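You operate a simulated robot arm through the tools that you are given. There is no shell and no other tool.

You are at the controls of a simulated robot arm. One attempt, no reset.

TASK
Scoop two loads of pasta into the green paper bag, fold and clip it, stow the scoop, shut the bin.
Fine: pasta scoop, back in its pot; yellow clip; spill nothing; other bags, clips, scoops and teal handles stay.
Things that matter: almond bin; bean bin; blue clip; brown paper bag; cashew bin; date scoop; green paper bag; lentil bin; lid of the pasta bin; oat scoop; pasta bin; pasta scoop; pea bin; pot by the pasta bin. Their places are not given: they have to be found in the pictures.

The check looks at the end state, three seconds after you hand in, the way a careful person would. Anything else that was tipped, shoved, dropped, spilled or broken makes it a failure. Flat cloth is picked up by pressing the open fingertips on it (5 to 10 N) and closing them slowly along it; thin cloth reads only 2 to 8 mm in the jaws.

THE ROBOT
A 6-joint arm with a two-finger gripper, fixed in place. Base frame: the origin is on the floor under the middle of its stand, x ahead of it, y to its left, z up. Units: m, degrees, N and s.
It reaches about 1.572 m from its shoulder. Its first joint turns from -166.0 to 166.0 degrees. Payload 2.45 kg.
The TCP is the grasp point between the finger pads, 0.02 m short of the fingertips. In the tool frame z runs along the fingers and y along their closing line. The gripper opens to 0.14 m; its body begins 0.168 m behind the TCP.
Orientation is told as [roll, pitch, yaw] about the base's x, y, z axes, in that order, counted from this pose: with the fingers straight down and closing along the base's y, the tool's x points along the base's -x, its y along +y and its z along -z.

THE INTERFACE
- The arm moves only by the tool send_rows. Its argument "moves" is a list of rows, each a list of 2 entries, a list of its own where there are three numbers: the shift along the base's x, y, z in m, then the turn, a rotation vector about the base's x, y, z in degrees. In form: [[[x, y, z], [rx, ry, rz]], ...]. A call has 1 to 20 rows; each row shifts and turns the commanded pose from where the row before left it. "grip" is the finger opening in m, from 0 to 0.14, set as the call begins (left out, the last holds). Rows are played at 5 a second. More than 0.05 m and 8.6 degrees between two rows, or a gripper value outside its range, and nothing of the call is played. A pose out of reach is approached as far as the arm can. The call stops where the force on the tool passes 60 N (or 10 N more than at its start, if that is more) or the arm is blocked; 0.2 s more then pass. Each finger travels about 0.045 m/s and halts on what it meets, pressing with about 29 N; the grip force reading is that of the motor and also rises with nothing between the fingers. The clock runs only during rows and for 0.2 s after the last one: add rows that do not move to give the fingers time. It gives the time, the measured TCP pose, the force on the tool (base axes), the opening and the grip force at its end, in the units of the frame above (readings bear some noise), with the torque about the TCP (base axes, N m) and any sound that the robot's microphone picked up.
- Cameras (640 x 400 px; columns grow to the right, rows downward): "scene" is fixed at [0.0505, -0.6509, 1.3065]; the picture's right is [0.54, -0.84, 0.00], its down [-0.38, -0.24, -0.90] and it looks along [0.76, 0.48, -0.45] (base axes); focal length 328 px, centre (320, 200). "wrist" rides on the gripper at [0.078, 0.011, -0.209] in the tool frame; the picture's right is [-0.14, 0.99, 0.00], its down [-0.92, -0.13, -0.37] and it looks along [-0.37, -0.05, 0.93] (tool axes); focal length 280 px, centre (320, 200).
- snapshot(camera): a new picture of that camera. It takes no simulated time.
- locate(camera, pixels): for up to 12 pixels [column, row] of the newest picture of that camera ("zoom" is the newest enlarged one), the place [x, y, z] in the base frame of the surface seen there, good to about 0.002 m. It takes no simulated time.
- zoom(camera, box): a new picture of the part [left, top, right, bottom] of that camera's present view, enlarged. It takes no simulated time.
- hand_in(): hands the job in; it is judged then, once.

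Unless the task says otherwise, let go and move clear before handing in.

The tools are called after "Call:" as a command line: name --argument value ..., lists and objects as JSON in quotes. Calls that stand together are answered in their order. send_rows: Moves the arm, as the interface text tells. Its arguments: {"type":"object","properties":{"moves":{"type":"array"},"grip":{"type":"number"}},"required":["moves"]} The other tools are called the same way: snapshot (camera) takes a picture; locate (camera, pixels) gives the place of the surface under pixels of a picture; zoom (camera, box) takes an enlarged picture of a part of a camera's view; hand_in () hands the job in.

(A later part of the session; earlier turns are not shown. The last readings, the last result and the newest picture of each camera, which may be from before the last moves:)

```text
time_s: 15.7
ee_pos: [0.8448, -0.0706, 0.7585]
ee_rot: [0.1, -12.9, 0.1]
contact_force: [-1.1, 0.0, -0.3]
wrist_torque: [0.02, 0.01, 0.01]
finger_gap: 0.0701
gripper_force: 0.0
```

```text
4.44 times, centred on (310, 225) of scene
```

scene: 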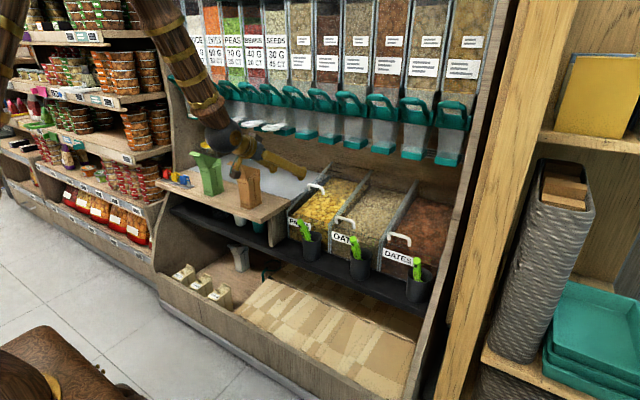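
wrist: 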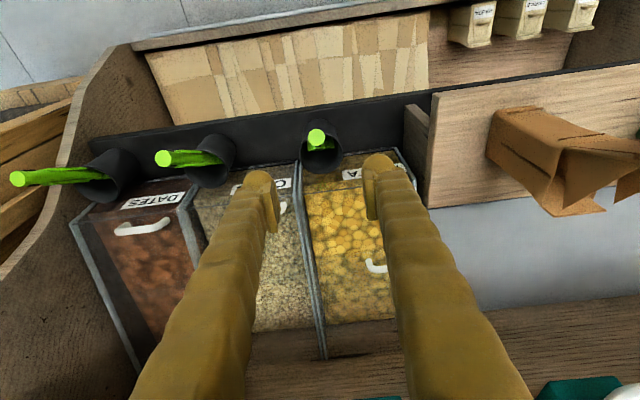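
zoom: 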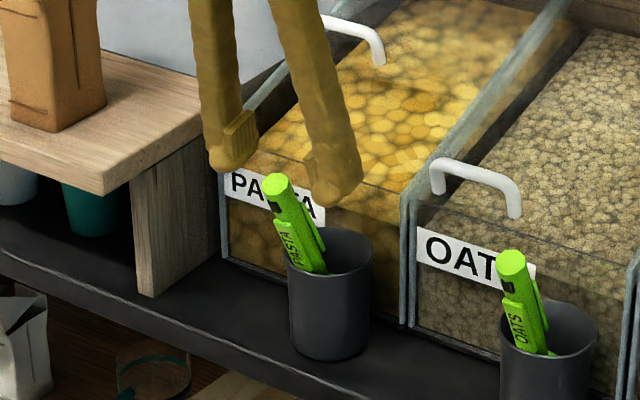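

Fingers straddle the handle's line; I'll lower the last 58 mm so the pads meet the handle about 45 mm below its tip, then close.

Call:
send_rows --moves '[[[0.002, 0.001, -0.02], [0, 0, 0]], [[0.002, 0.0005, -0.02], [0, 0, 0]], [[0.003, 0, -0.0185], [0, 0, 0]], [[0, 0, 0], [0, 0, 0]]]'

Call:
zoom --camera "wrist" --box '[220, 80, 420, 230]'

Call:
zoom --camera "scene" --box '[260, 180, 360, 270]'

```text
time_s: 16.7
ee_pos: [0.852, -0.0664, 0.7002]
ee_rot: [0.1, -13.0, 0.1]
contact_force: [-0.4, -0.4, 0.2]
wrist_torque: [0.01, -0.02, 0.0]
finger_gap: 0.07
gripper_force: 0.1
```

```text
2.67 times, centred on (320, 155) of wrist
```

zoom: 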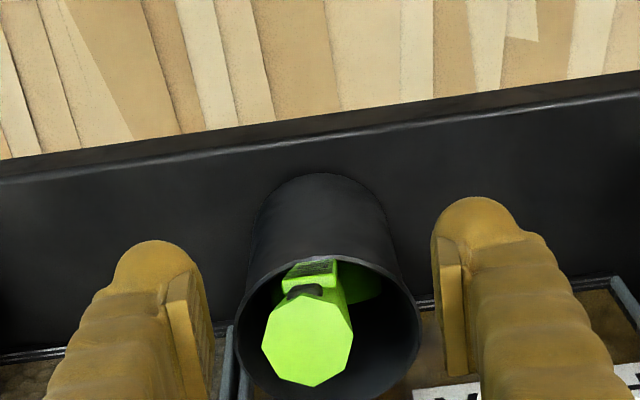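

```text
4.44 times, centred on (310, 225) of scene
```

zoom: 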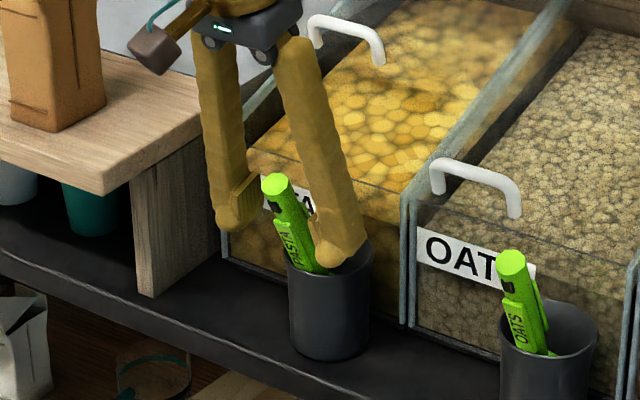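

The handle is between the pads. I'll close onto it.

Call:
send_rows --moves '[[[0, -0.001, 0], [0, 0, 0]], [[0, -0.0005, 0], [0, 0, 0]], [[0, 0, 0], [0, 0, 0]], [[0, 0, 0], [0, 0, 0]], [[0, 0, 0], [0, 0, 0]], [[0, 0, 0], [0, 0, 0]], [[0, 0, 0], [0, 0, 0]]]' --grip 0.01

Call:
zoom --camera "wrist" --box '[220, 80, 420, 230]'

Call:
zoom --camera "scene" --box '[260, 180, 360, 270]'

```text
time_s: 18.3
ee_pos: [0.8515, -0.0679, 0.7002]
ee_rot: [0.1, -13.0, 0.2]
contact_force: [0.2, -0.2, 0.1]
wrist_torque: [0.0, 0.06, -0.01]
finger_gap: 0.0205
gripper_force: 29.1
```

```text
2.67 times, centred on (320, 155) of wrist
```

zoom: 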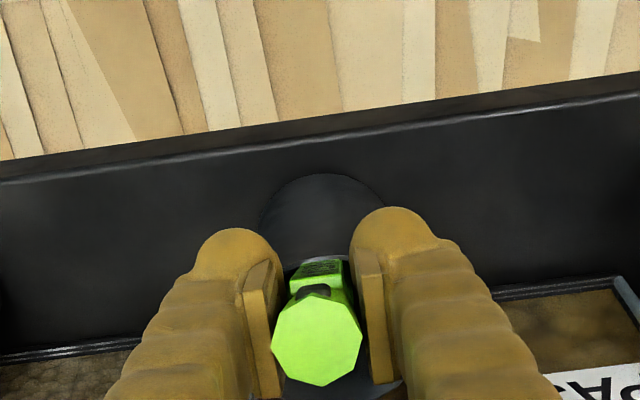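

```text
4.44 times, centred on (310, 225) of scene
```

zoom: 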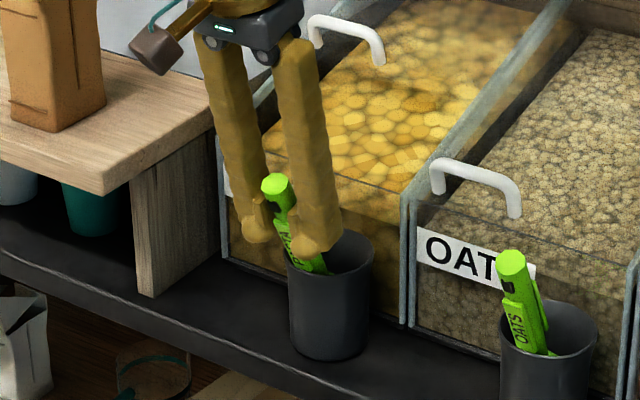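

Grip holds at 20.5 mm with 29 N. I'll lift straight up slowly so the bowl leaves the pot without scraping.

Call:
send_rows --moves '[[[0, 0, 0.01], [0, 0, 0]], [[0, 0, 0.015], [0, 0, 0]], [[0, 0, 0.015], [0, 0, 0]], [[0, 0, 0], [0, 0, 0]]]'

Call:
zoom --camera "scene" --box '[260, 180, 360, 270]'

Call:
zoom --camera "wrist" --box '[220, 80, 420, 230]'

```text
time_s: 19.3
ee_pos: [0.8495, -0.0701, 0.7417]
ee_rot: [0.1, -13.0, 0.1]
contact_force: [1.0, -1.3, -0.7]
wrist_torque: [0.01, 0.02, 0.02]
finger_gap: 0.0203
gripper_force: 29.0
```

```text
4.44 times, centred on (310, 225) of scene
```

zoom: 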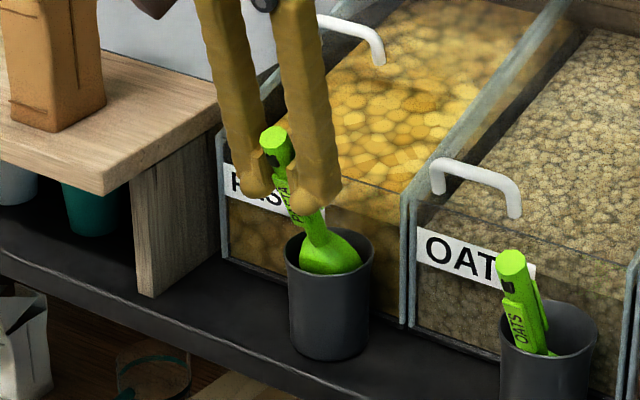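

```text
2.67 times, centred on (320, 155) of wrist
```

zoom: 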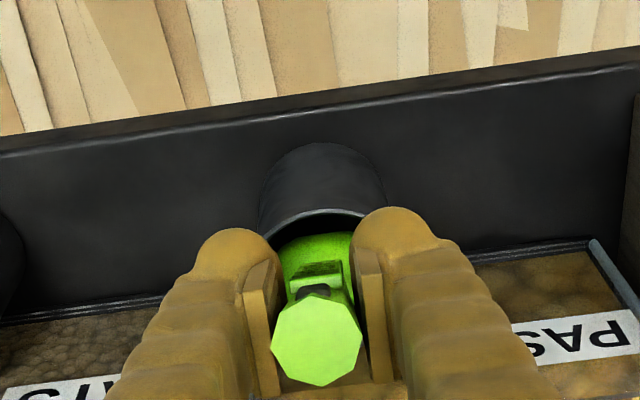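

The scoop rises freely and the pot stays put. Continuing straight up to clear the rim.

Call:
send_rows --moves '[[[0, 0, 0.015], [0, 0, 0]], [[0, 0, 0.015], [0, 0, 0]], [[0, 0, 0.02], [0, 0, 0]], [[0, 0, 0.03], [0, 0, 0]], [[0, 0, 0.03], [0, 0, 0]], [[0, 0, 0], [0, 0, 0]]]'

Call:
zoom --camera "scene" --box '[260, 160, 360, 260]'

```text
time_s: 20.7
ee_pos: [0.8501, -0.0707, 0.8507]
ee_rot: [0.1, -13.1, 0.1]
contact_force: [-0.9, 0.1, -0.9]
wrist_torque: [0.0, 0.01, -0.02]
finger_gap: 0.0206
gripper_force: 28.8
```

```text
4.00 times, centred on (310, 210) of scene
```

zoom: 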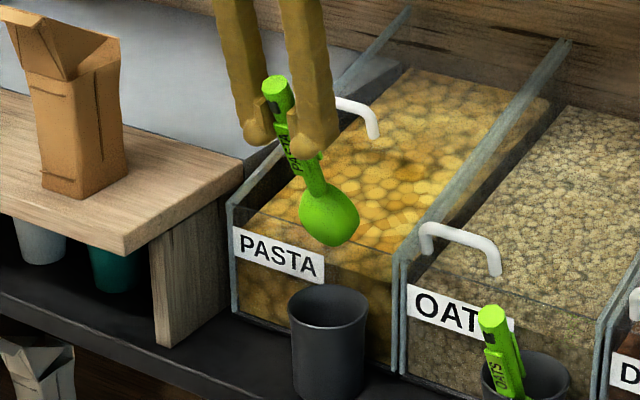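

The scoop is out: a spoon-like bowl, convex back facing the camera at zoom (330,215), opening toward +x. I'll measure its geometry.

Call:
locate --camera "zoom" --pixels '[[277, 83], [318, 180], [330, 195], [330, 215], [335, 243], [302, 212], [356, 215], [345, 240], [320, 232], [300, 165]]'

Call:
snapshot --camera "wrist"

Call:
zoom --camera "wrist" --box '[250, 80, 390, 230]'

```text
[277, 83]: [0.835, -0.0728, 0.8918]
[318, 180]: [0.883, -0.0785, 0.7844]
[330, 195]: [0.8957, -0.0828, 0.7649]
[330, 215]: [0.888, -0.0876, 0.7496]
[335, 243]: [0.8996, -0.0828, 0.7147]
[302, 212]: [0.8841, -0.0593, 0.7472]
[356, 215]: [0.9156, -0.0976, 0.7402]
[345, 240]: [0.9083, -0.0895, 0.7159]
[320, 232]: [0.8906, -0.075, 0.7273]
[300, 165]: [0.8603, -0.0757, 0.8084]
```

```text
taken
```

wrist: 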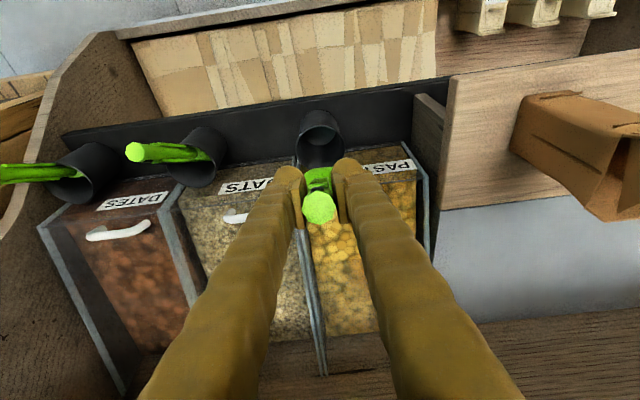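

```text
2.67 times, centred on (320, 155) of wrist
```

zoom: 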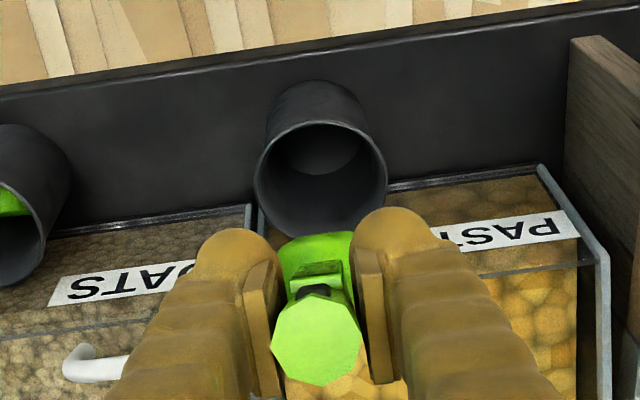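

The scoop is a round spoon: bowl centre ≈0.12 m beyond the TCP along the handle, radius ≈0.028 m, opening forward/up. I'll bring it over the open front part of the pasta bin at a 55° dip, above the surface, and check.

Call:
send_rows --moves '[[[0, 0.01, 0.02], [0, -4, 0]], [[0.02, 0.012, 0.01], [0, -4, 0]], [[0.03, 0.012, 0], [0, 0, 0]], [[0.03, 0.0117, -0.015], [0, 0, 0]], [[0.016, 0, -0.018], [0, 0, 0]], [[0, 0, 0], [0, 0, 0]]]'

Call:
snapshot --camera "scene"

Call:
zoom --camera "scene" --box '[250, 130, 390, 240]'

Call:
snapshot --camera "wrist"

```text
time_s: 22.1
ee_pos: [0.9476, -0.0235, 0.8484]
ee_rot: [0.1, -21.1, 0.1]
contact_force: [-0.8, -0.5, -0.2]
wrist_torque: [-0.01, 0.01, -0.02]
finger_gap: 0.0204
gripper_force: 28.4
```

```text
taken
```

scene: 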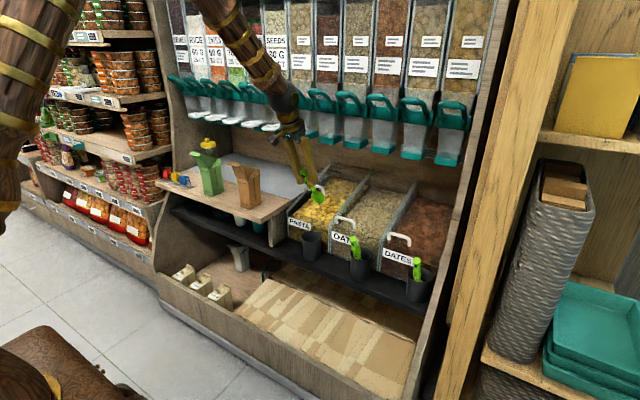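

```text
3.64 times, centred on (320, 185) of scene
```

zoom: 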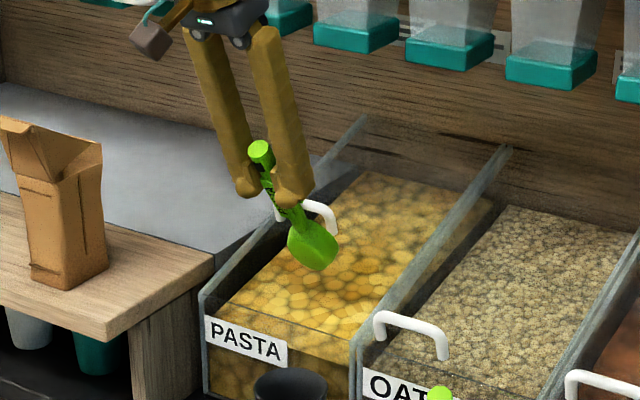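

```text
taken
```

wrist: 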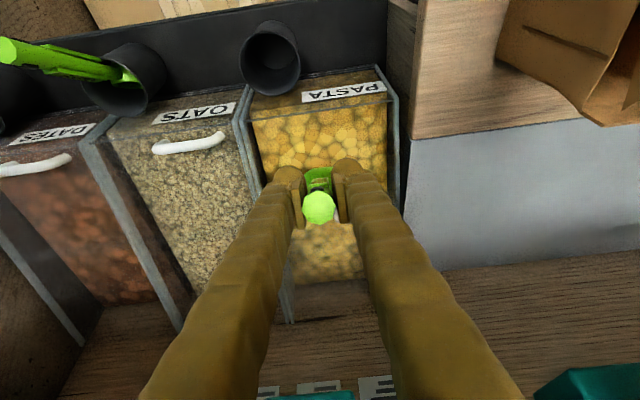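

The bowl hangs over the opening at zoom (312,245). I'll check its measured position and the hand's distance to the dispensers.

Call:
zoom --camera "scene" --box '[280, 140, 350, 220]'

Call:
locate --camera "zoom" --pixels '[[205, 145], [270, 255], [275, 290], [300, 330], [320, 320], [258, 310], [310, 370], [330, 345]]'

Call:
locate --camera "scene" --pixels '[[310, 105], [311, 130], [306, 120], [300, 125], [290, 100], [303, 140]]'

```text
5.00 times, centred on (315, 180) of scene
```

zoom: 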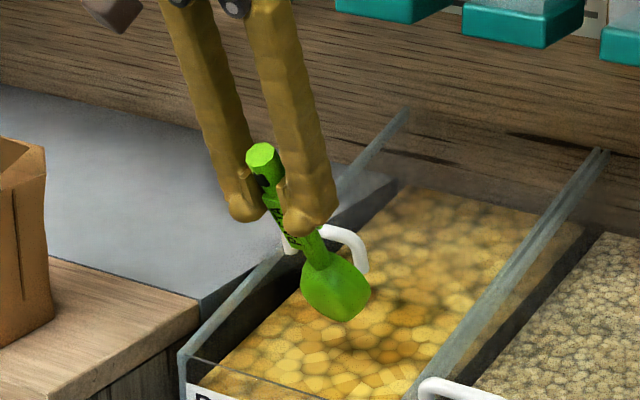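

```text
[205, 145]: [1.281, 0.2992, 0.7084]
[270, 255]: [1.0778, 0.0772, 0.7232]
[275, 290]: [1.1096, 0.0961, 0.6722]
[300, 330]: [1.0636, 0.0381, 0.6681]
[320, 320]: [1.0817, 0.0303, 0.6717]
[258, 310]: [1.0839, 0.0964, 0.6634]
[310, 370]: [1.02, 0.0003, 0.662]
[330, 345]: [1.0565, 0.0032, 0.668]
```

```text
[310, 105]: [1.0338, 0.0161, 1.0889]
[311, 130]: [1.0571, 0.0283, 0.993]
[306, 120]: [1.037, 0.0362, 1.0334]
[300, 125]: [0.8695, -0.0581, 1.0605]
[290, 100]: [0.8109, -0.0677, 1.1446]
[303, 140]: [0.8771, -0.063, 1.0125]
```

Call:
locate --camera "zoom" --pixels '[[262, 152], [320, 255], [340, 290], [344, 318], [305, 290], [366, 292], [335, 305], [352, 272]]'

```text
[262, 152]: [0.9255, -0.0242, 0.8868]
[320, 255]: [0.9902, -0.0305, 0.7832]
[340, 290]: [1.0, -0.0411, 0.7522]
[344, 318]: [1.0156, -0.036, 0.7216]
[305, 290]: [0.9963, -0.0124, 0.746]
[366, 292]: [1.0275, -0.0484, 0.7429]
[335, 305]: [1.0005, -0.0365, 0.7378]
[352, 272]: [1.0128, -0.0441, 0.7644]
```

Bowl centre is at about (1.02, -0.024, 0.751), and the hand is ≥0.1 m clear of the dispensers. I'll lower the bowl into the pasta gently and watch the force.

Call:
send_rows --moves '[[[0.001, 0, -0.02], [0, 0, 0]], [[0.001, 0, -0.02], [0, 0, 0]], [[0.002, 0, -0.02], [0, 0, 0]], [[0.002, 0, -0.015], [0, 0, 0]], [[0, 0, 0], [0, 0, 0]]]'

Call:
zoom --camera "scene" --box '[280, 160, 350, 240]'

```text
time_s: 23.3
ee_pos: [0.9539, -0.024, 0.7739]
ee_rot: [0.1, -21.0, 0.1]
contact_force: [0.5, 0.0, -0.4]
wrist_torque: [0.02, 0.04, 0.0]
finger_gap: 0.0203
gripper_force: 29.2
```

```text
5.00 times, centred on (315, 200) of scene
```

zoom: 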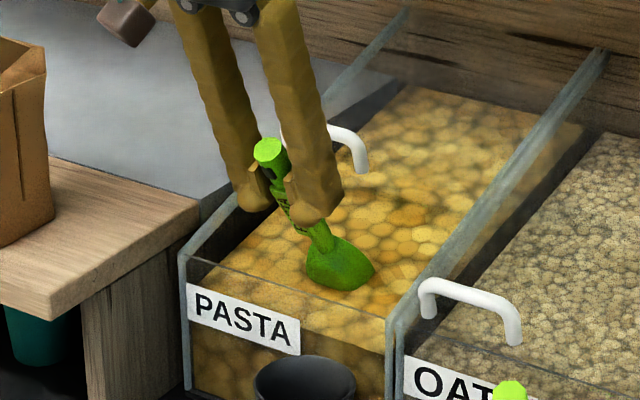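

The bowl sinks into the pasta with no resistance. I'll go deeper, then sweep forward while levelling the bowl.

Call:
send_rows --moves '[[[0.004, 0, -0.012], [0, 0, 0]], [[0.004, 0, -0.012], [0, 0, 0]], [[0.002, 0, -0.004], [0, 0, 0]], [[0, 0, 0], [0, 0, 0]]]'

Call:
zoom --camera "scene" --box '[280, 160, 350, 240]'

Call:
snapshot --camera "wrist"

```text
time_s: 24.3
ee_pos: [0.9642, -0.0223, 0.7455]
ee_rot: [0.1, -21.0, 0.1]
contact_force: [0.7, 0.3, -1.2]
wrist_torque: [0.02, 0.01, 0.02]
finger_gap: 0.0208
gripper_force: 29.0
```

```text
5.00 times, centred on (315, 200) of scene
```

zoom: 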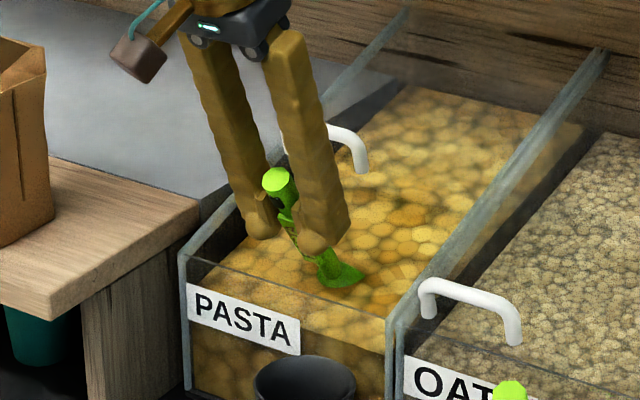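

```text
taken
```

wrist: 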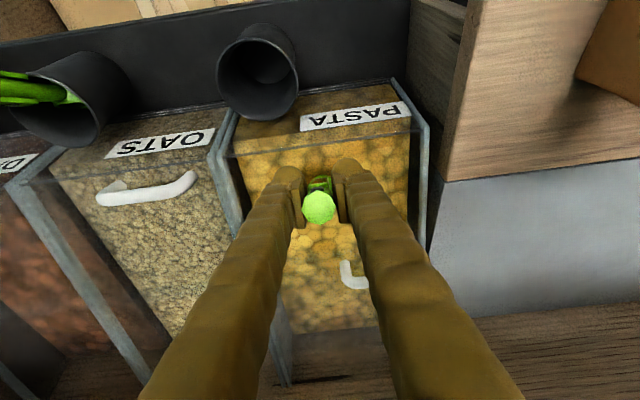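

Now I'll sweep forward under the surface while tilting the bowl from 55° to 34°.

Call:
send_rows --moves '[[[0.0002, 0, -0.0055], [0, -3.5, 0]], [[0.0003, 0, -0.0056], [0, -3.5, 0]], [[0.0013, 0, -0.0038], [0, -3.5, 0]], [[0.0014, 0, -0.0037], [0, -3.5, 0]], [[0.0005, 0, -0.0023], [0, -3.5, 0]], [[0.0006, 0, -0.0023], [0, -3.5, 0]], [[0, 0, 0], [0, 0, 0]]]'

Call:
zoom --camera "scene" --box '[280, 160, 350, 240]'

```text
time_s: 25.9
ee_pos: [0.9672, -0.0299, 0.723]
ee_rot: [0.0, -42.0, 0.1]
contact_force: [-12.9, -0.5, 2.5]
wrist_torque: [-0.01, 0.76, 0.03]
finger_gap: 0.0204
gripper_force: 29.0
out of reach, approached as far as the arm can: row 3
```

```text
5.00 times, centred on (315, 200) of scene
```

zoom: 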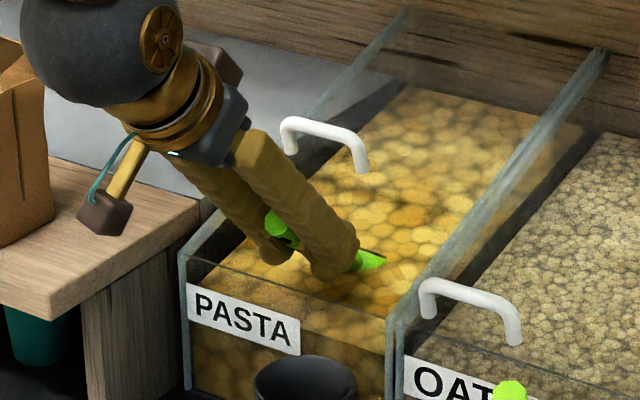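

A 13 N push-back appears at the bowl, likely drag in the pasta. I'll hold one moment and re-read before withdrawing.

Call:
send_rows --moves '[[[0, 0, 0], [0, 0, 0]], [[0, 0, 0], [0, 0, 0]]]'

Call:
zoom --camera "scene" --box '[295, 180, 345, 230]'

Call:
snapshot --camera "wrist"

```text
time_s: 26.5
ee_pos: [0.9677, -0.0277, 0.7251]
ee_rot: [0.2, -42.0, 0.1]
contact_force: [-9.8, -0.6, 0.9]
wrist_torque: [-0.02, 0.69, 0.03]
finger_gap: 0.0204
gripper_force: 29.3
```

```text
8.00 times, centred on (320, 205) of scene
```

zoom: 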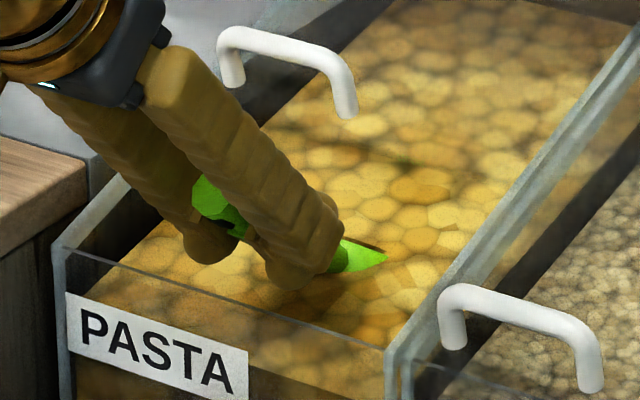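

```text
taken
```

wrist: 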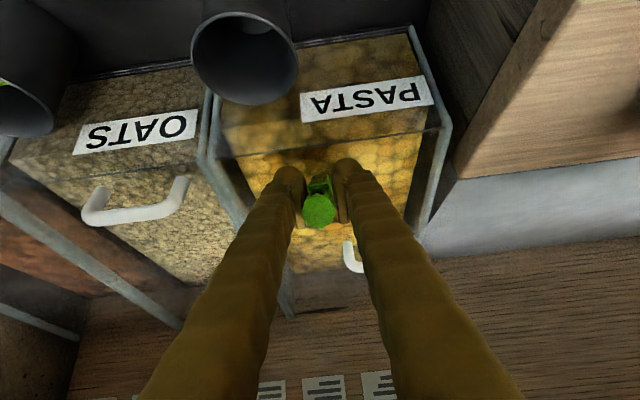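

Call:
locate --camera "zoom" --pixels '[[205, 190], [215, 205], [350, 262], [378, 258], [345, 245], [300, 290], [330, 222]]'

```text
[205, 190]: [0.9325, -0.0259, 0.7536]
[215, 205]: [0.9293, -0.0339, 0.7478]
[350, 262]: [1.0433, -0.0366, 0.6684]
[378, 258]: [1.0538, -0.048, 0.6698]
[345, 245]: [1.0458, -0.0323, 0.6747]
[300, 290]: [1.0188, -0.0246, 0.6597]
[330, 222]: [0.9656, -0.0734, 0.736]
```

The scoop hasn't slipped (still ~35° dip). I'll now lift out while levelling the bowl, easing back from under the lid edge and over the front wall.

Call:
send_rows --moves '[[[-0.008, 0, 0.006], [0, -3, 0]], [[-0.0085, 0, 0.006], [0, -3, 0]], [[-0.009, 0, 0.004], [0, -3, 0]], [[-0.009, 0, 0.004], [0, -3, 0]], [[-0.009, 0, 0.001], [0, -3.5, 0]], [[-0.009, 0, 0.002], [0, -3.5, 0]], [[-0.0075, 0, 0.004], [0, -3.5, 0]], [[-0.0075, 0, 0.004], [0, -3.5, 0]]]'

Call:
zoom --camera "scene" --box '[280, 160, 350, 240]'

```text
time_s: 28.3
ee_pos: [0.8988, -0.0295, 0.7565]
ee_rot: [-0.1, -68.1, 0.4]
contact_force: [-0.8, 0.5, -0.9]
wrist_torque: [0.03, 0.08, -0.02]
finger_gap: 0.0205
gripper_force: 29.0
```

```text
5.00 times, centred on (315, 200) of scene
```

zoom: 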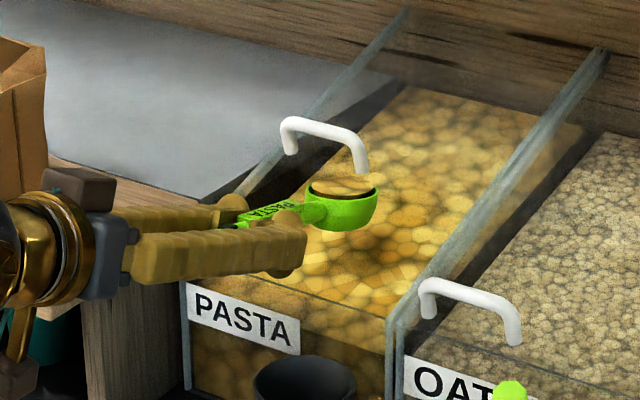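

The bowl came out full (heap visible at zoom 340,185) with no spill seen. I'll measure the rim's tilt before carrying.

Call:
zoom --camera "scene" --box '[300, 185, 335, 215]'

Call:
locate --camera "zoom" --pixels '[[225, 185], [260, 200], [320, 215], [370, 215], [430, 200], [455, 180], [340, 150], [250, 150], [300, 110], [330, 280], [200, 220], [350, 190]]'

```text
13.33 times, centred on (318, 200) of scene
```

zoom: 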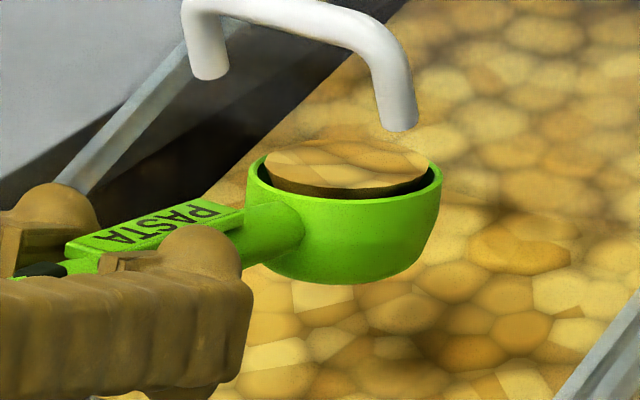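

```text
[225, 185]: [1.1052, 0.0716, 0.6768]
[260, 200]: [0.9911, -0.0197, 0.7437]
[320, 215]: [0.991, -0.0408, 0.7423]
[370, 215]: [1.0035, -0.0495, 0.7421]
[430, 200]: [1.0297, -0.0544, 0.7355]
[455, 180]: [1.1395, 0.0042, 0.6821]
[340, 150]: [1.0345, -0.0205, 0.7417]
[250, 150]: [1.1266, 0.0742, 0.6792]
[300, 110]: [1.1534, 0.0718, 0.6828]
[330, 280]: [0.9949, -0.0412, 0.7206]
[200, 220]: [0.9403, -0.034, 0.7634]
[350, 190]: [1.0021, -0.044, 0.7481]
```

The rim dips ~8° forward, consistent with the 8° scoop angle. I'll level it fully and lift back and up, away from the dispensers.

Call:
send_rows --moves '[[[-0.005, 0, 0.01], [0, -3, 0]], [[-0.01, 0, 0.015], [0, -3, 0]], [[-0.015, 0, 0.02], [0, -3, 0]], [[-0.015, 0, 0.025], [0, 0, 0]], [[-0.02, 0, 0.025], [0, 0, 0]], [[-0.02, 0, 0.025], [0, 0, 0]], [[-0.02, 0, 0.025], [0, 0, 0]], [[-0.015, 0, 0.025], [0, 0, 0]], [[0, 0, 0.02], [0, 0, 0]], [[0, 0, 0.01], [0, 0, 0]], [[0, 0, 0], [0, 0, 0]]]'

Call:
snapshot --camera "scene"

Call:
zoom --camera "scene" --box '[220, 110, 350, 220]'

```text
time_s: 30.7
ee_pos: [0.8007, -0.029, 0.9568]
ee_rot: [-0.3, -77.0, 0.5]
contact_force: [-0.2, -0.4, 0.0]
wrist_torque: [-0.01, 0.09, 0.03]
finger_gap: 0.0205
gripper_force: 29.1
out of reach, approached as far as the arm can: row 7, 8
```

```text
taken
```

scene: 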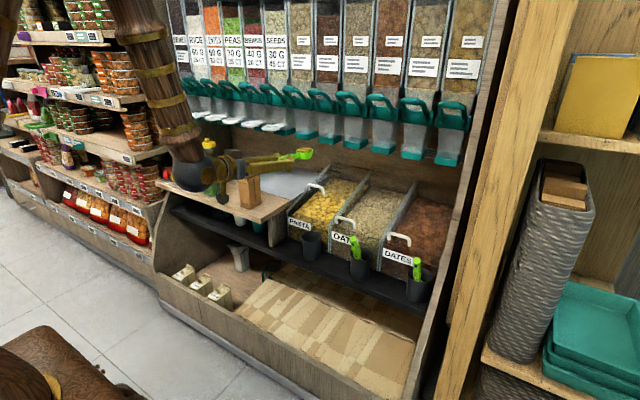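

```text
3.64 times, centred on (285, 165) of scene
```

zoom: 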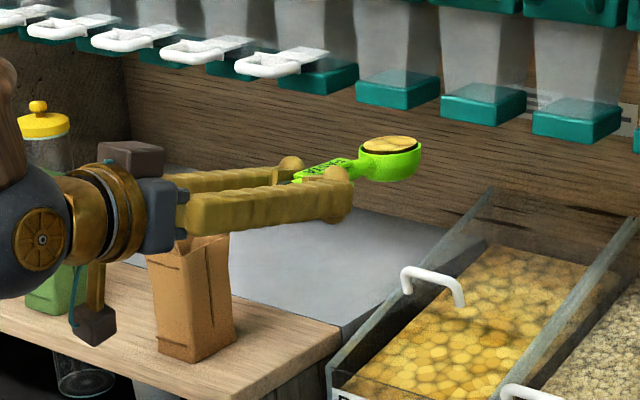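

The load is level and intact. I'll locate the white dispenser handles near the bag's side so I know the clearance before moving over the green bag.

Call:
locate --camera "zoom" --pixels '[[260, 70], [285, 68], [190, 55], [125, 45], [60, 30], [330, 85], [395, 95], [400, 150], [380, 170], [95, 330], [30, 240], [10, 200]]'

```text
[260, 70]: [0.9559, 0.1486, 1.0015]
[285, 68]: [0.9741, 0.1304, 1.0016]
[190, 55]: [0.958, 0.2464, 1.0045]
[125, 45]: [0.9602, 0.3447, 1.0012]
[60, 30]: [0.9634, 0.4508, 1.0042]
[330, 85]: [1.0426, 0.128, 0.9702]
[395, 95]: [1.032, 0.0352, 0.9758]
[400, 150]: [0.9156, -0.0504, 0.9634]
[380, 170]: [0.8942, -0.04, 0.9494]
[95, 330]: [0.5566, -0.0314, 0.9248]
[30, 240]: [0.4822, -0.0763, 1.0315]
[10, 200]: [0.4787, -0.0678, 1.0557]
```

White handles reach out to x≈0.955 at z≈1.00, so I'll stay at x<0.93 near there. Moving the level scoop back and across to the green bag.

Call:
send_rows --moves '[[[-0.02, 0.02, 0.004], [0, 0, 0]], [[-0.02, 0.035, 0.004], [0, 0, 0]], [[-0.01, 0.04, 0], [0, 0, 0]], [[-0.01, 0.04, 0], [0, 0, 0]], [[-0.006, 0.04, 0], [0, 0, 0]], [[0, 0.04, 0], [0, 0, 0]], [[0, 0.04, 0], [0, 0, 0]], [[0, 0.04, 0], [0, 0, 0]], [[0, 0.04, 0], [0, 0, 0]], [[0, 0.035, 0], [0, 0, 0]], [[0, 0.03, 0], [0, 0, 0]], [[0, 0.02, 0], [0, 0, 0]], [[0, 0.02, 0], [0, 0, 0]], [[0, 0, 0], [0, 0, 0]]]'

Call:
snapshot --camera "scene"

Call:
zoom --camera "scene" --box '[150, 110, 270, 210]'

```text
time_s: 33.7
ee_pos: [0.7737, 0.4128, 0.9747]
ee_rot: [-0.4, -77.0, 0.5]
contact_force: [0.4, 0.7, -0.9]
wrist_torque: [0.03, 0.05, 0.01]
finger_gap: 0.0201
gripper_force: 28.7
out of reach, approached as far as the arm can: row 1, 2, 3
```

```text
taken
```

scene: 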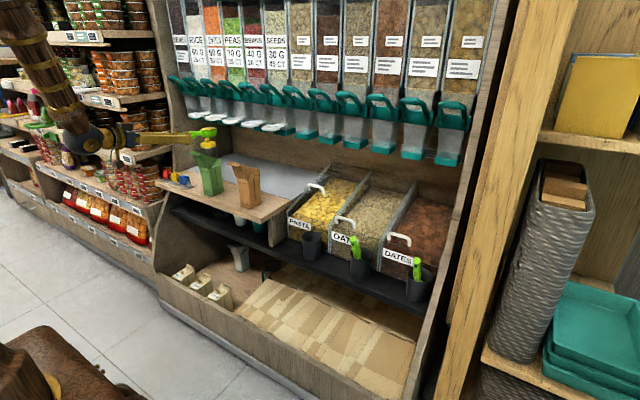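

```text
4.00 times, centred on (210, 160) of scene
```

zoom: 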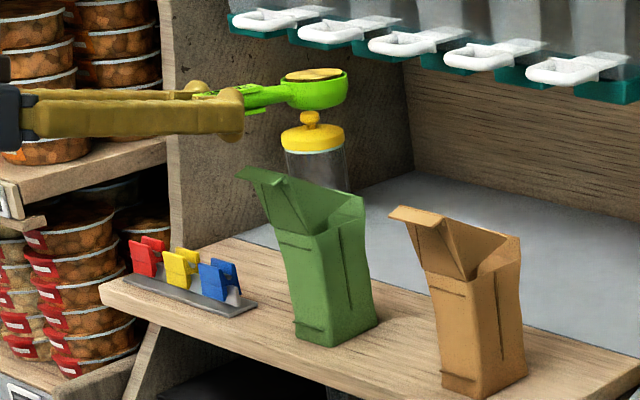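

The scoop is level above the green bag area. I'll check the bowl's y against the mouth (y 0.385–0.438) before tilting.

Call:
zoom --camera "scene" --box '[190, 120, 225, 175]'

Call:
locate --camera "zoom" --pixels '[[335, 45], [310, 70], [375, 75], [350, 80], [425, 60], [295, 50], [375, 35], [360, 100], [400, 85], [330, 90]]'

Call:
snapshot --camera "wrist"

```text
7.27 times, centred on (208, 148) of scene
```

zoom: 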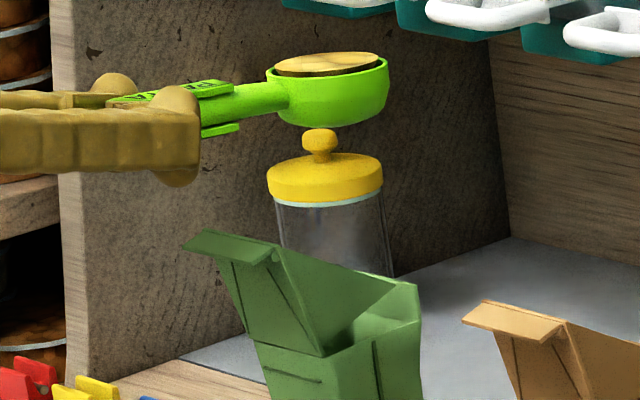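

```text
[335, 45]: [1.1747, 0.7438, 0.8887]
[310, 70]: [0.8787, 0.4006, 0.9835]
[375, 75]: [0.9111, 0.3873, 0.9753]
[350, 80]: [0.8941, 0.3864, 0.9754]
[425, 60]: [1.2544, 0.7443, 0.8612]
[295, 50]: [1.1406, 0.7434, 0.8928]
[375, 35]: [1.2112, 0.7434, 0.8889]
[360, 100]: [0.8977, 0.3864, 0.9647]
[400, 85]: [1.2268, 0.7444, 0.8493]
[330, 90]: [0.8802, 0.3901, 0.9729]
```

```text
taken
```

wrist: 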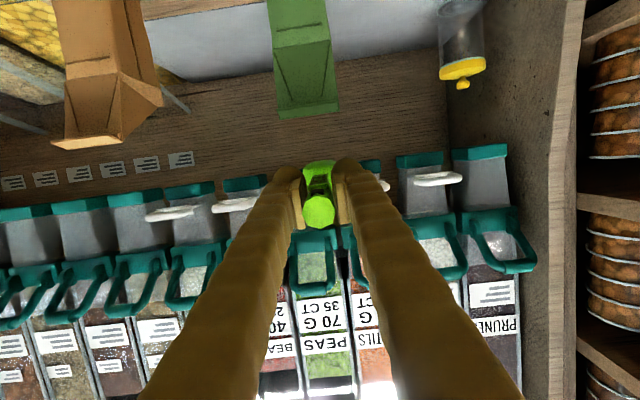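

Bowl centre is y≈0.413, matching the mouth centre. I'll tilt gradually to 30°, pulling back so the lip stays over the mouth, then check.

Call:
send_rows --moves '[[[-0.0044, -0.0004, 0.0058], [0, 6.2, 0]], [[-0.0044, -0.0004, 0.0058], [0, 6.2, 0]], [[-0.0044, -0.0004, 0.0058], [0, 6.2, 0]], [[-0.0044, -0.0004, 0.0058], [0, 6.2, 0]], [[-0.0044, -0.0004, 0.0058], [0, 6.2, 0]], [[0, 0, 0], [0, 0, 0]]]'

Call:
zoom --camera "scene" --box '[190, 120, 225, 175]'

Call:
locate --camera "zoom" --pixels '[[310, 110], [340, 130], [360, 110], [290, 110], [330, 150]]'

```text
time_s: 35.1
ee_pos: [0.7502, 0.4116, 1.0046]
ee_rot: [0.1, -46.0, 0.1]
contact_force: [0.0, -0.3, -0.7]
wrist_torque: [0.02, 0.05, -0.01]
finger_gap: 0.0203
gripper_force: 28.9
```

```text
7.27 times, centred on (208, 148) of scene
```

zoom: 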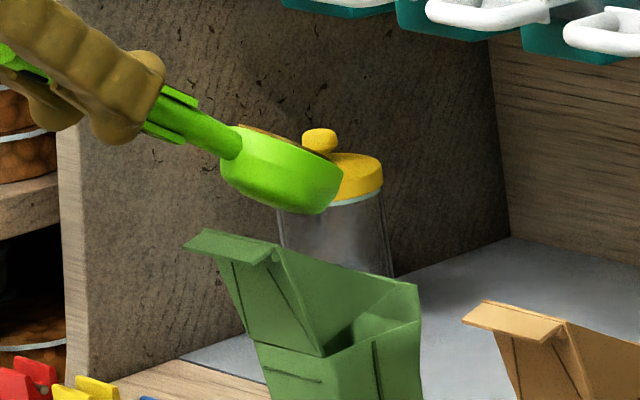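

```text
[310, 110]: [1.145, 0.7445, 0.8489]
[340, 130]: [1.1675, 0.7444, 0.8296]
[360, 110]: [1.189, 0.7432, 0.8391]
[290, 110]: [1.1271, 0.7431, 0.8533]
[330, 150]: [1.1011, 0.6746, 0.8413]
```

Still holding at 30° with the lip above the mouth. I'll tilt on to 60° slowly, keeping the lip over the mouth centre.

Call:
send_rows --moves '[[[0.0067, 0, 0.0053], [0, 5, 0]], [[0.0067, 0, 0.0053], [0, 5, 0]], [[0.0067, 0, 0.0053], [0, 5, 0]], [[0, 0, 0], [0, 0, 0]]]'

Call:
zoom --camera "scene" --box '[190, 120, 225, 175]'

Call:
send_rows --moves '[[[0.0097, 0, 0.0043], [0, 5, 0]], [[0.0097, 0, 0.0043], [0, 5, 0]], [[0.0096, 0, 0.0043], [0, 5, 0]], [[0, 0, 0], [0, 0, 0]]]'

Call:
zoom --camera "scene" --box '[190, 120, 225, 175]'

```text
time_s: 36.1
ee_pos: [0.7714, 0.4108, 1.0211]
ee_rot: [0.1, -31.0, 0.1]
contact_force: [-0.4, 0.2, -0.1]
wrist_torque: [-0.03, 0.05, 0.01]
finger_gap: 0.0204
gripper_force: 28.6
```

```text
7.27 times, centred on (208, 148) of scene
```

zoom: 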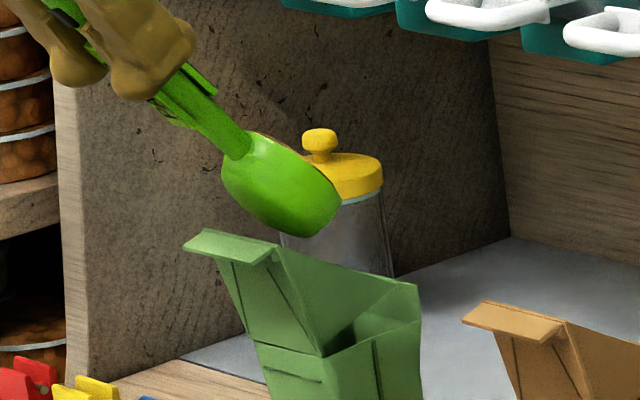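

```text
time_s: 37.1
ee_pos: [0.794, 0.4116, 1.0257]
ee_rot: [-2.1, -18.2, 0.1]
contact_force: [0.1, -0.1, -0.5]
wrist_torque: [-0.03, 0.01, 0.01]
finger_gap: 0.0206
gripper_force: 28.7
out of reach, approached as far as the arm can: row 3
```

```text
7.27 times, centred on (208, 148) of scene
```

zoom: 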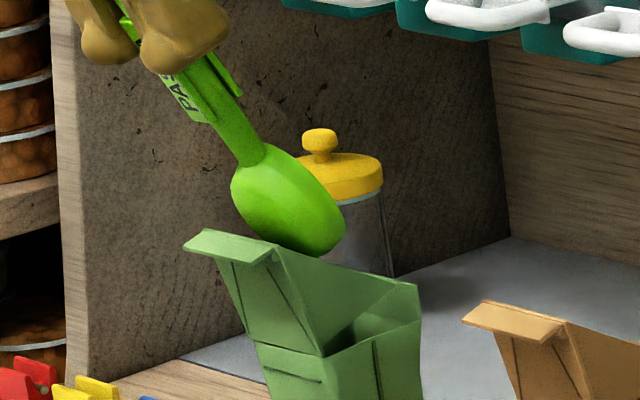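

The tilt is about 58° now. I'll look from the wrist camera to see whether the load is flowing out.

Call:
snapshot --camera "wrist"

Call:
zoom --camera "wrist" --box '[240, 80, 400, 230]'

Call:
snapshot --camera "scene"

```text
taken
```

wrist: 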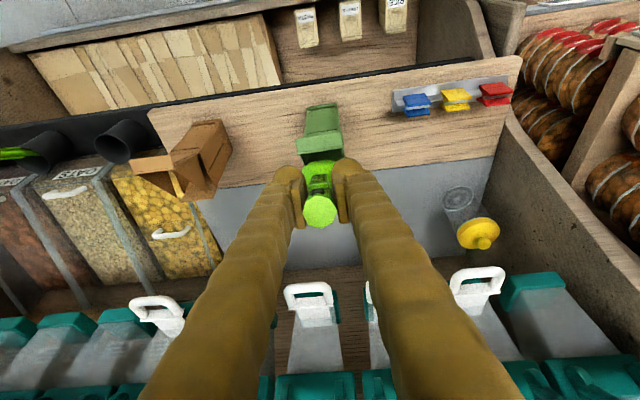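

```text
2.67 times, centred on (320, 155) of wrist
```

zoom: 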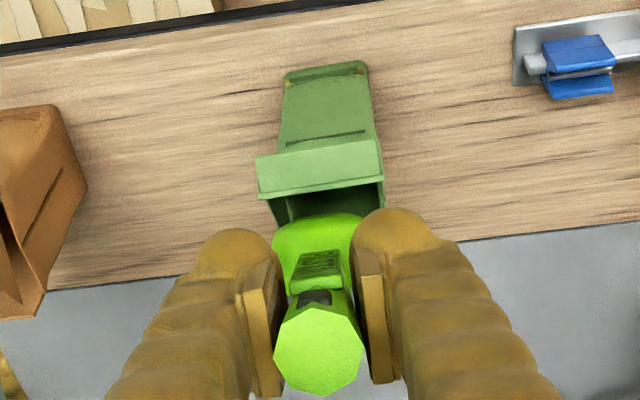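

```text
taken
```

scene: 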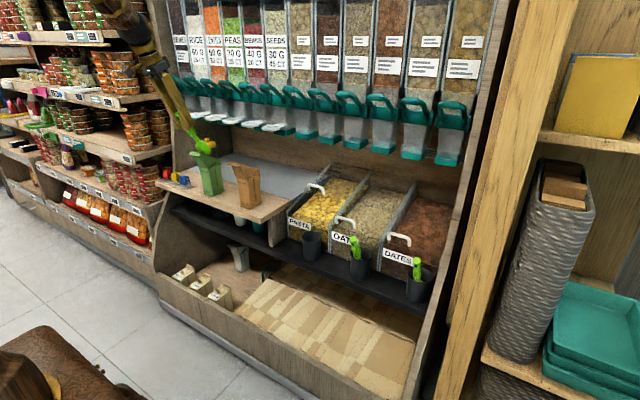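

The load isn't visible from here; I'll continue tilting toward 75° while keeping the lip above the mouth.

Call:
send_rows --moves '[[[0.012, 0, 0.004], [0, 4, 0]], [[0.012, 0, 0.004], [0, 4, 0]], [[0.012, 0, 0.004], [0, 4, 0]], [[0, 0, 0], [0, 0, 0]]]'

Call:
zoom --camera "scene" --box '[190, 120, 225, 175]'

```text
time_s: 38.1
ee_pos: [0.8143, 0.4156, 1.0154]
ee_rot: [-8.3, -12.1, 0.7]
contact_force: [-1.2, 0.2, -0.3]
wrist_torque: [-0.02, -0.02, -0.01]
finger_gap: 0.0203
gripper_force: 29.0
out of reach, approached as far as the arm can: row 1, 2, 3
```

```text
7.27 times, centred on (208, 148) of scene
```

zoom: 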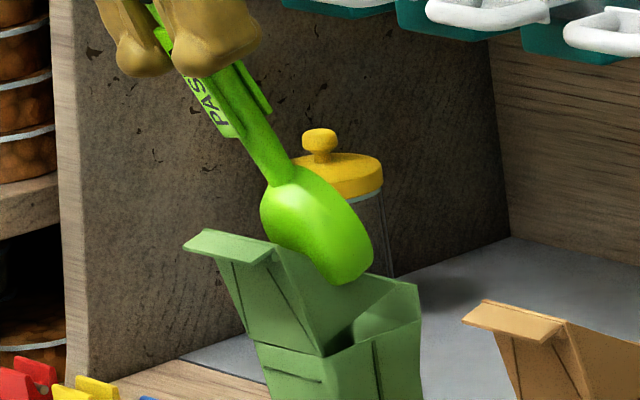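

The arm is near a wrist singularity and drifted (roll -8°), moving the bowl toward the -y side. I'll go back to about 50° and correct before anything else.

Call:
send_rows --moves '[[[-0.008, 0, 0.006], [0, -4, 0]], [[-0.008, 0, 0.006], [0, -4, 0]], [[-0.008, 0, 0.004], [0, -4, 0]], [[0, 0, 0], [0, 0, 0]]]'

Call:
zoom --camera "scene" --box '[190, 120, 225, 175]'

```text
time_s: 39.1
ee_pos: [0.7893, 0.4157, 1.0303]
ee_rot: [-8.5, -24.1, 0.6]
contact_force: [-0.3, -0.4, 0.7]
wrist_torque: [-0.04, -0.01, -0.02]
finger_gap: 0.0201
gripper_force: 28.4
```

```text
7.27 times, centred on (208, 148) of scene
```

zoom: 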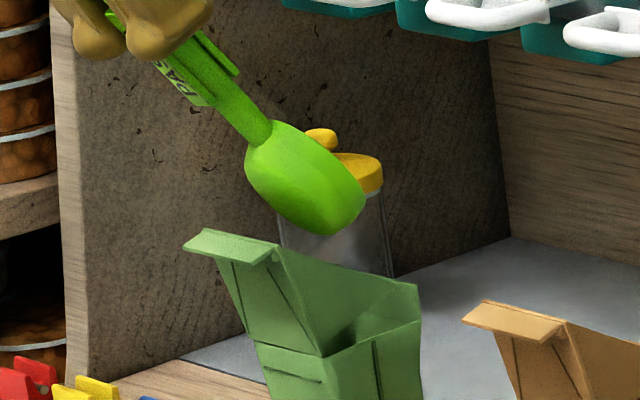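

The commanded pose kept the -8.5° roll, so I'll rotate it back out and re-centre y.

Call:
send_rows --moves '[[[0, -0.002, 0], [4.2, 0, 0]], [[0, -0.002, 0], [4.2, 0, 0]], [[0, 0, 0], [0, 0, 0]]]'

Call:
zoom --camera "scene" --box '[190, 120, 225, 175]'

```text
time_s: 39.9
ee_pos: [0.7893, 0.4116, 1.0308]
ee_rot: [0.7, -24.0, -3.0]
contact_force: [0.2, 0.6, -1.2]
wrist_torque: [-0.01, 0.02, -0.03]
finger_gap: 0.0203
gripper_force: 29.1
```

```text
7.27 times, centred on (208, 148) of scene
```

zoom: 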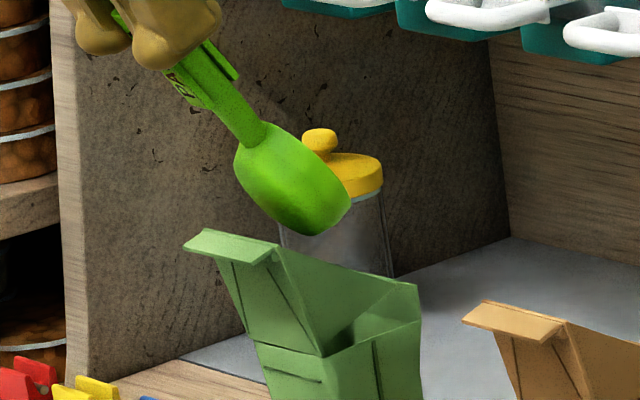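

Roll is fixed. To see whether the load has poured at the ~60° tilt, I'll swing back to a nearly level bowl over the bag and look inside it.

Call:
send_rows --moves '[[[-0.004, 0, -0.005], [0, -7, 0]], [[-0.004, 0, -0.006], [0, -7, 0]], [[-0.004, 0, -0.007], [0, -7, 0]], [[-0.004, 0, -0.007], [0, -7, 0]], [[-0.004, 0, -0.007], [0, -7, 0]], [[-0.004, 0, -0.007], [0, -7, 0]], [[0, 0, 0], [0, 0, 0]]]'

Call:
zoom --camera "scene" --box '[190, 120, 225, 175]'

```text
time_s: 41.5
ee_pos: [0.7656, 0.4118, 0.9926]
ee_rot: [5.6, -66.0, -6.7]
contact_force: [0.2, -0.3, -0.8]
wrist_torque: [-0.01, 0.06, -0.04]
finger_gap: 0.0206
gripper_force: 29.1
```

```text
7.27 times, centred on (208, 148) of scene
```

zoom: 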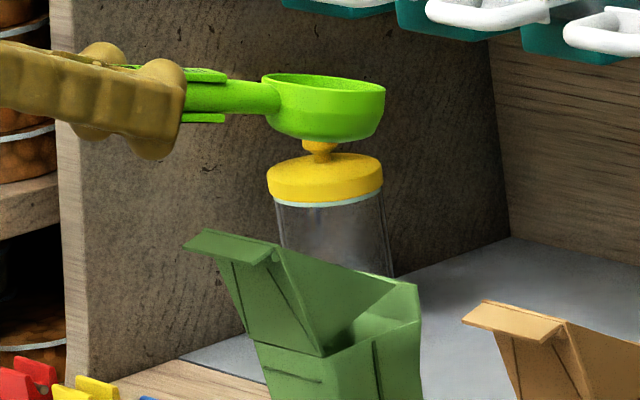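

The bowl is now empty, so it poured at about 45–58°. I'll check the scene around the bag for any spill.

Call:
zoom --camera "scene" --box '[160, 150, 270, 240]'

Call:
snapshot --camera "wrist"

Call:
zoom --camera "wrist" --box '[240, 0, 400, 110]'

```text
4.44 times, centred on (215, 195) of scene
```

zoom: 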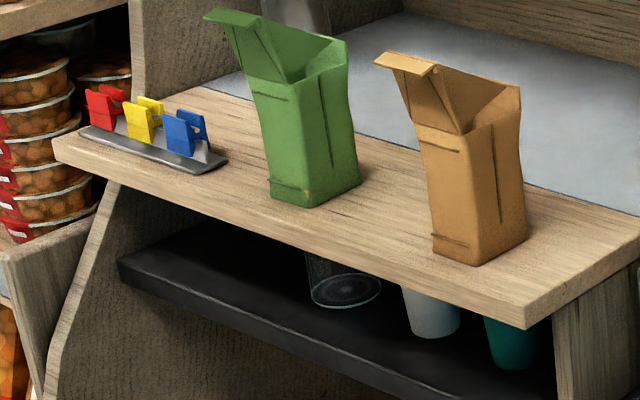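

```text
taken
```

wrist: 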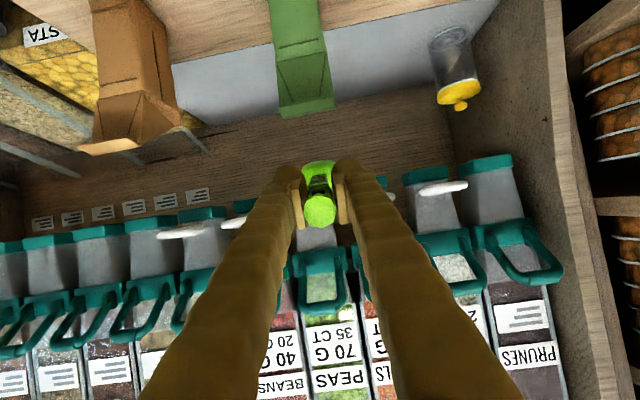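

```text
3.64 times, centred on (320, 55) of wrist
```

zoom: 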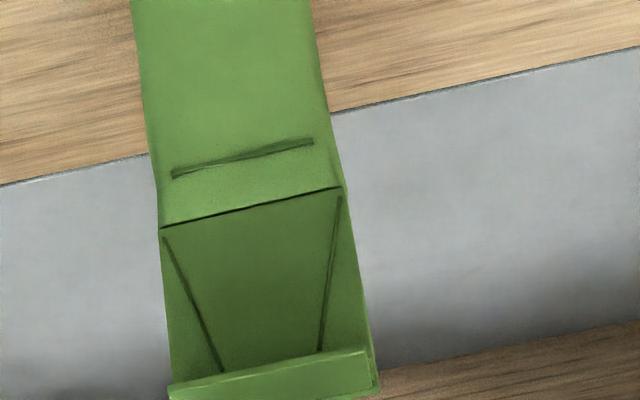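

Nothing spilled: shelf and grey area are clean. I'll fix the small orientation drift and carry the empty scoop back toward the pasta bin at y≈+0.025 for the second load.

Call:
send_rows --moves '[[[0, 0, 0], [-2.3, 0, 1.6]], [[0.0, -0.03, 0], [0, 0, 0]], [[0.0, -0.04, 0], [0, 0, 0]], [[0.0, -0.045, 0], [0, 0, 0]], [[0.0, -0.045, 0], [0, 0, 0]], [[0.0, -0.045, 0], [0, 0, 0]], [[0.0, -0.045, 0], [0, 0, 0]], [[0, -0.045, 0], [0, 0, 0]], [[0, -0.045, 0], [0, 0, 0]], [[0, -0.03, 0], [0, 0, 0]], [[0, -0.017, 0], [0, 0, 0]], [[0, 0, 0], [0, 0, 0]]]'

Call:
send_rows --moves '[[[0.01, 0, 0], [0, 7, 0]], [[0.01, 0, 0], [0, 7, 0]], [[0.015, 0, 0], [0, 7, 0]], [[0.015, 0, -0.01], [0, 7, 0]], [[0.015, 0, -0.01], [0, 7, 0]], [[0.015, 0, -0.015], [0, 5, 0]], [[0.02, 0, -0.02], [0, 5, 0]], [[0, 0, 0], [0, 0, 0]]]'

Call:
zoom --camera "scene" --box '[250, 110, 390, 230]'

```text
time_s: 44.1
ee_pos: [0.7646, 0.0228, 0.9933]
ee_rot: [0.0, -66.0, -0.1]
contact_force: [-0.4, 1.0, -1.1]
wrist_torque: [0.0, 0.01, 0.0]
finger_gap: 0.0204
gripper_force: 29.4
```

```text
time_s: 45.9
ee_pos: [0.8579, 0.0287, 0.9425]
ee_rot: [1.1, -25.2, -0.1]
contact_force: [-0.1, -0.4, -1.2]
wrist_torque: [-0.01, 0.02, -0.02]
finger_gap: 0.0202
gripper_force: 29.0
out of reach, approached as far as the arm can: row 4
```

```text
3.33 times, centred on (320, 170) of scene
```

zoom: 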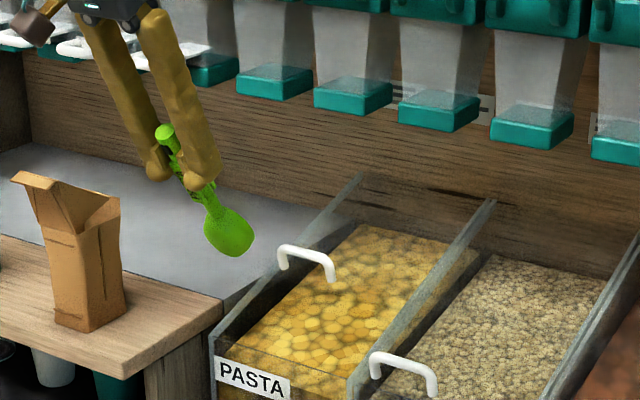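

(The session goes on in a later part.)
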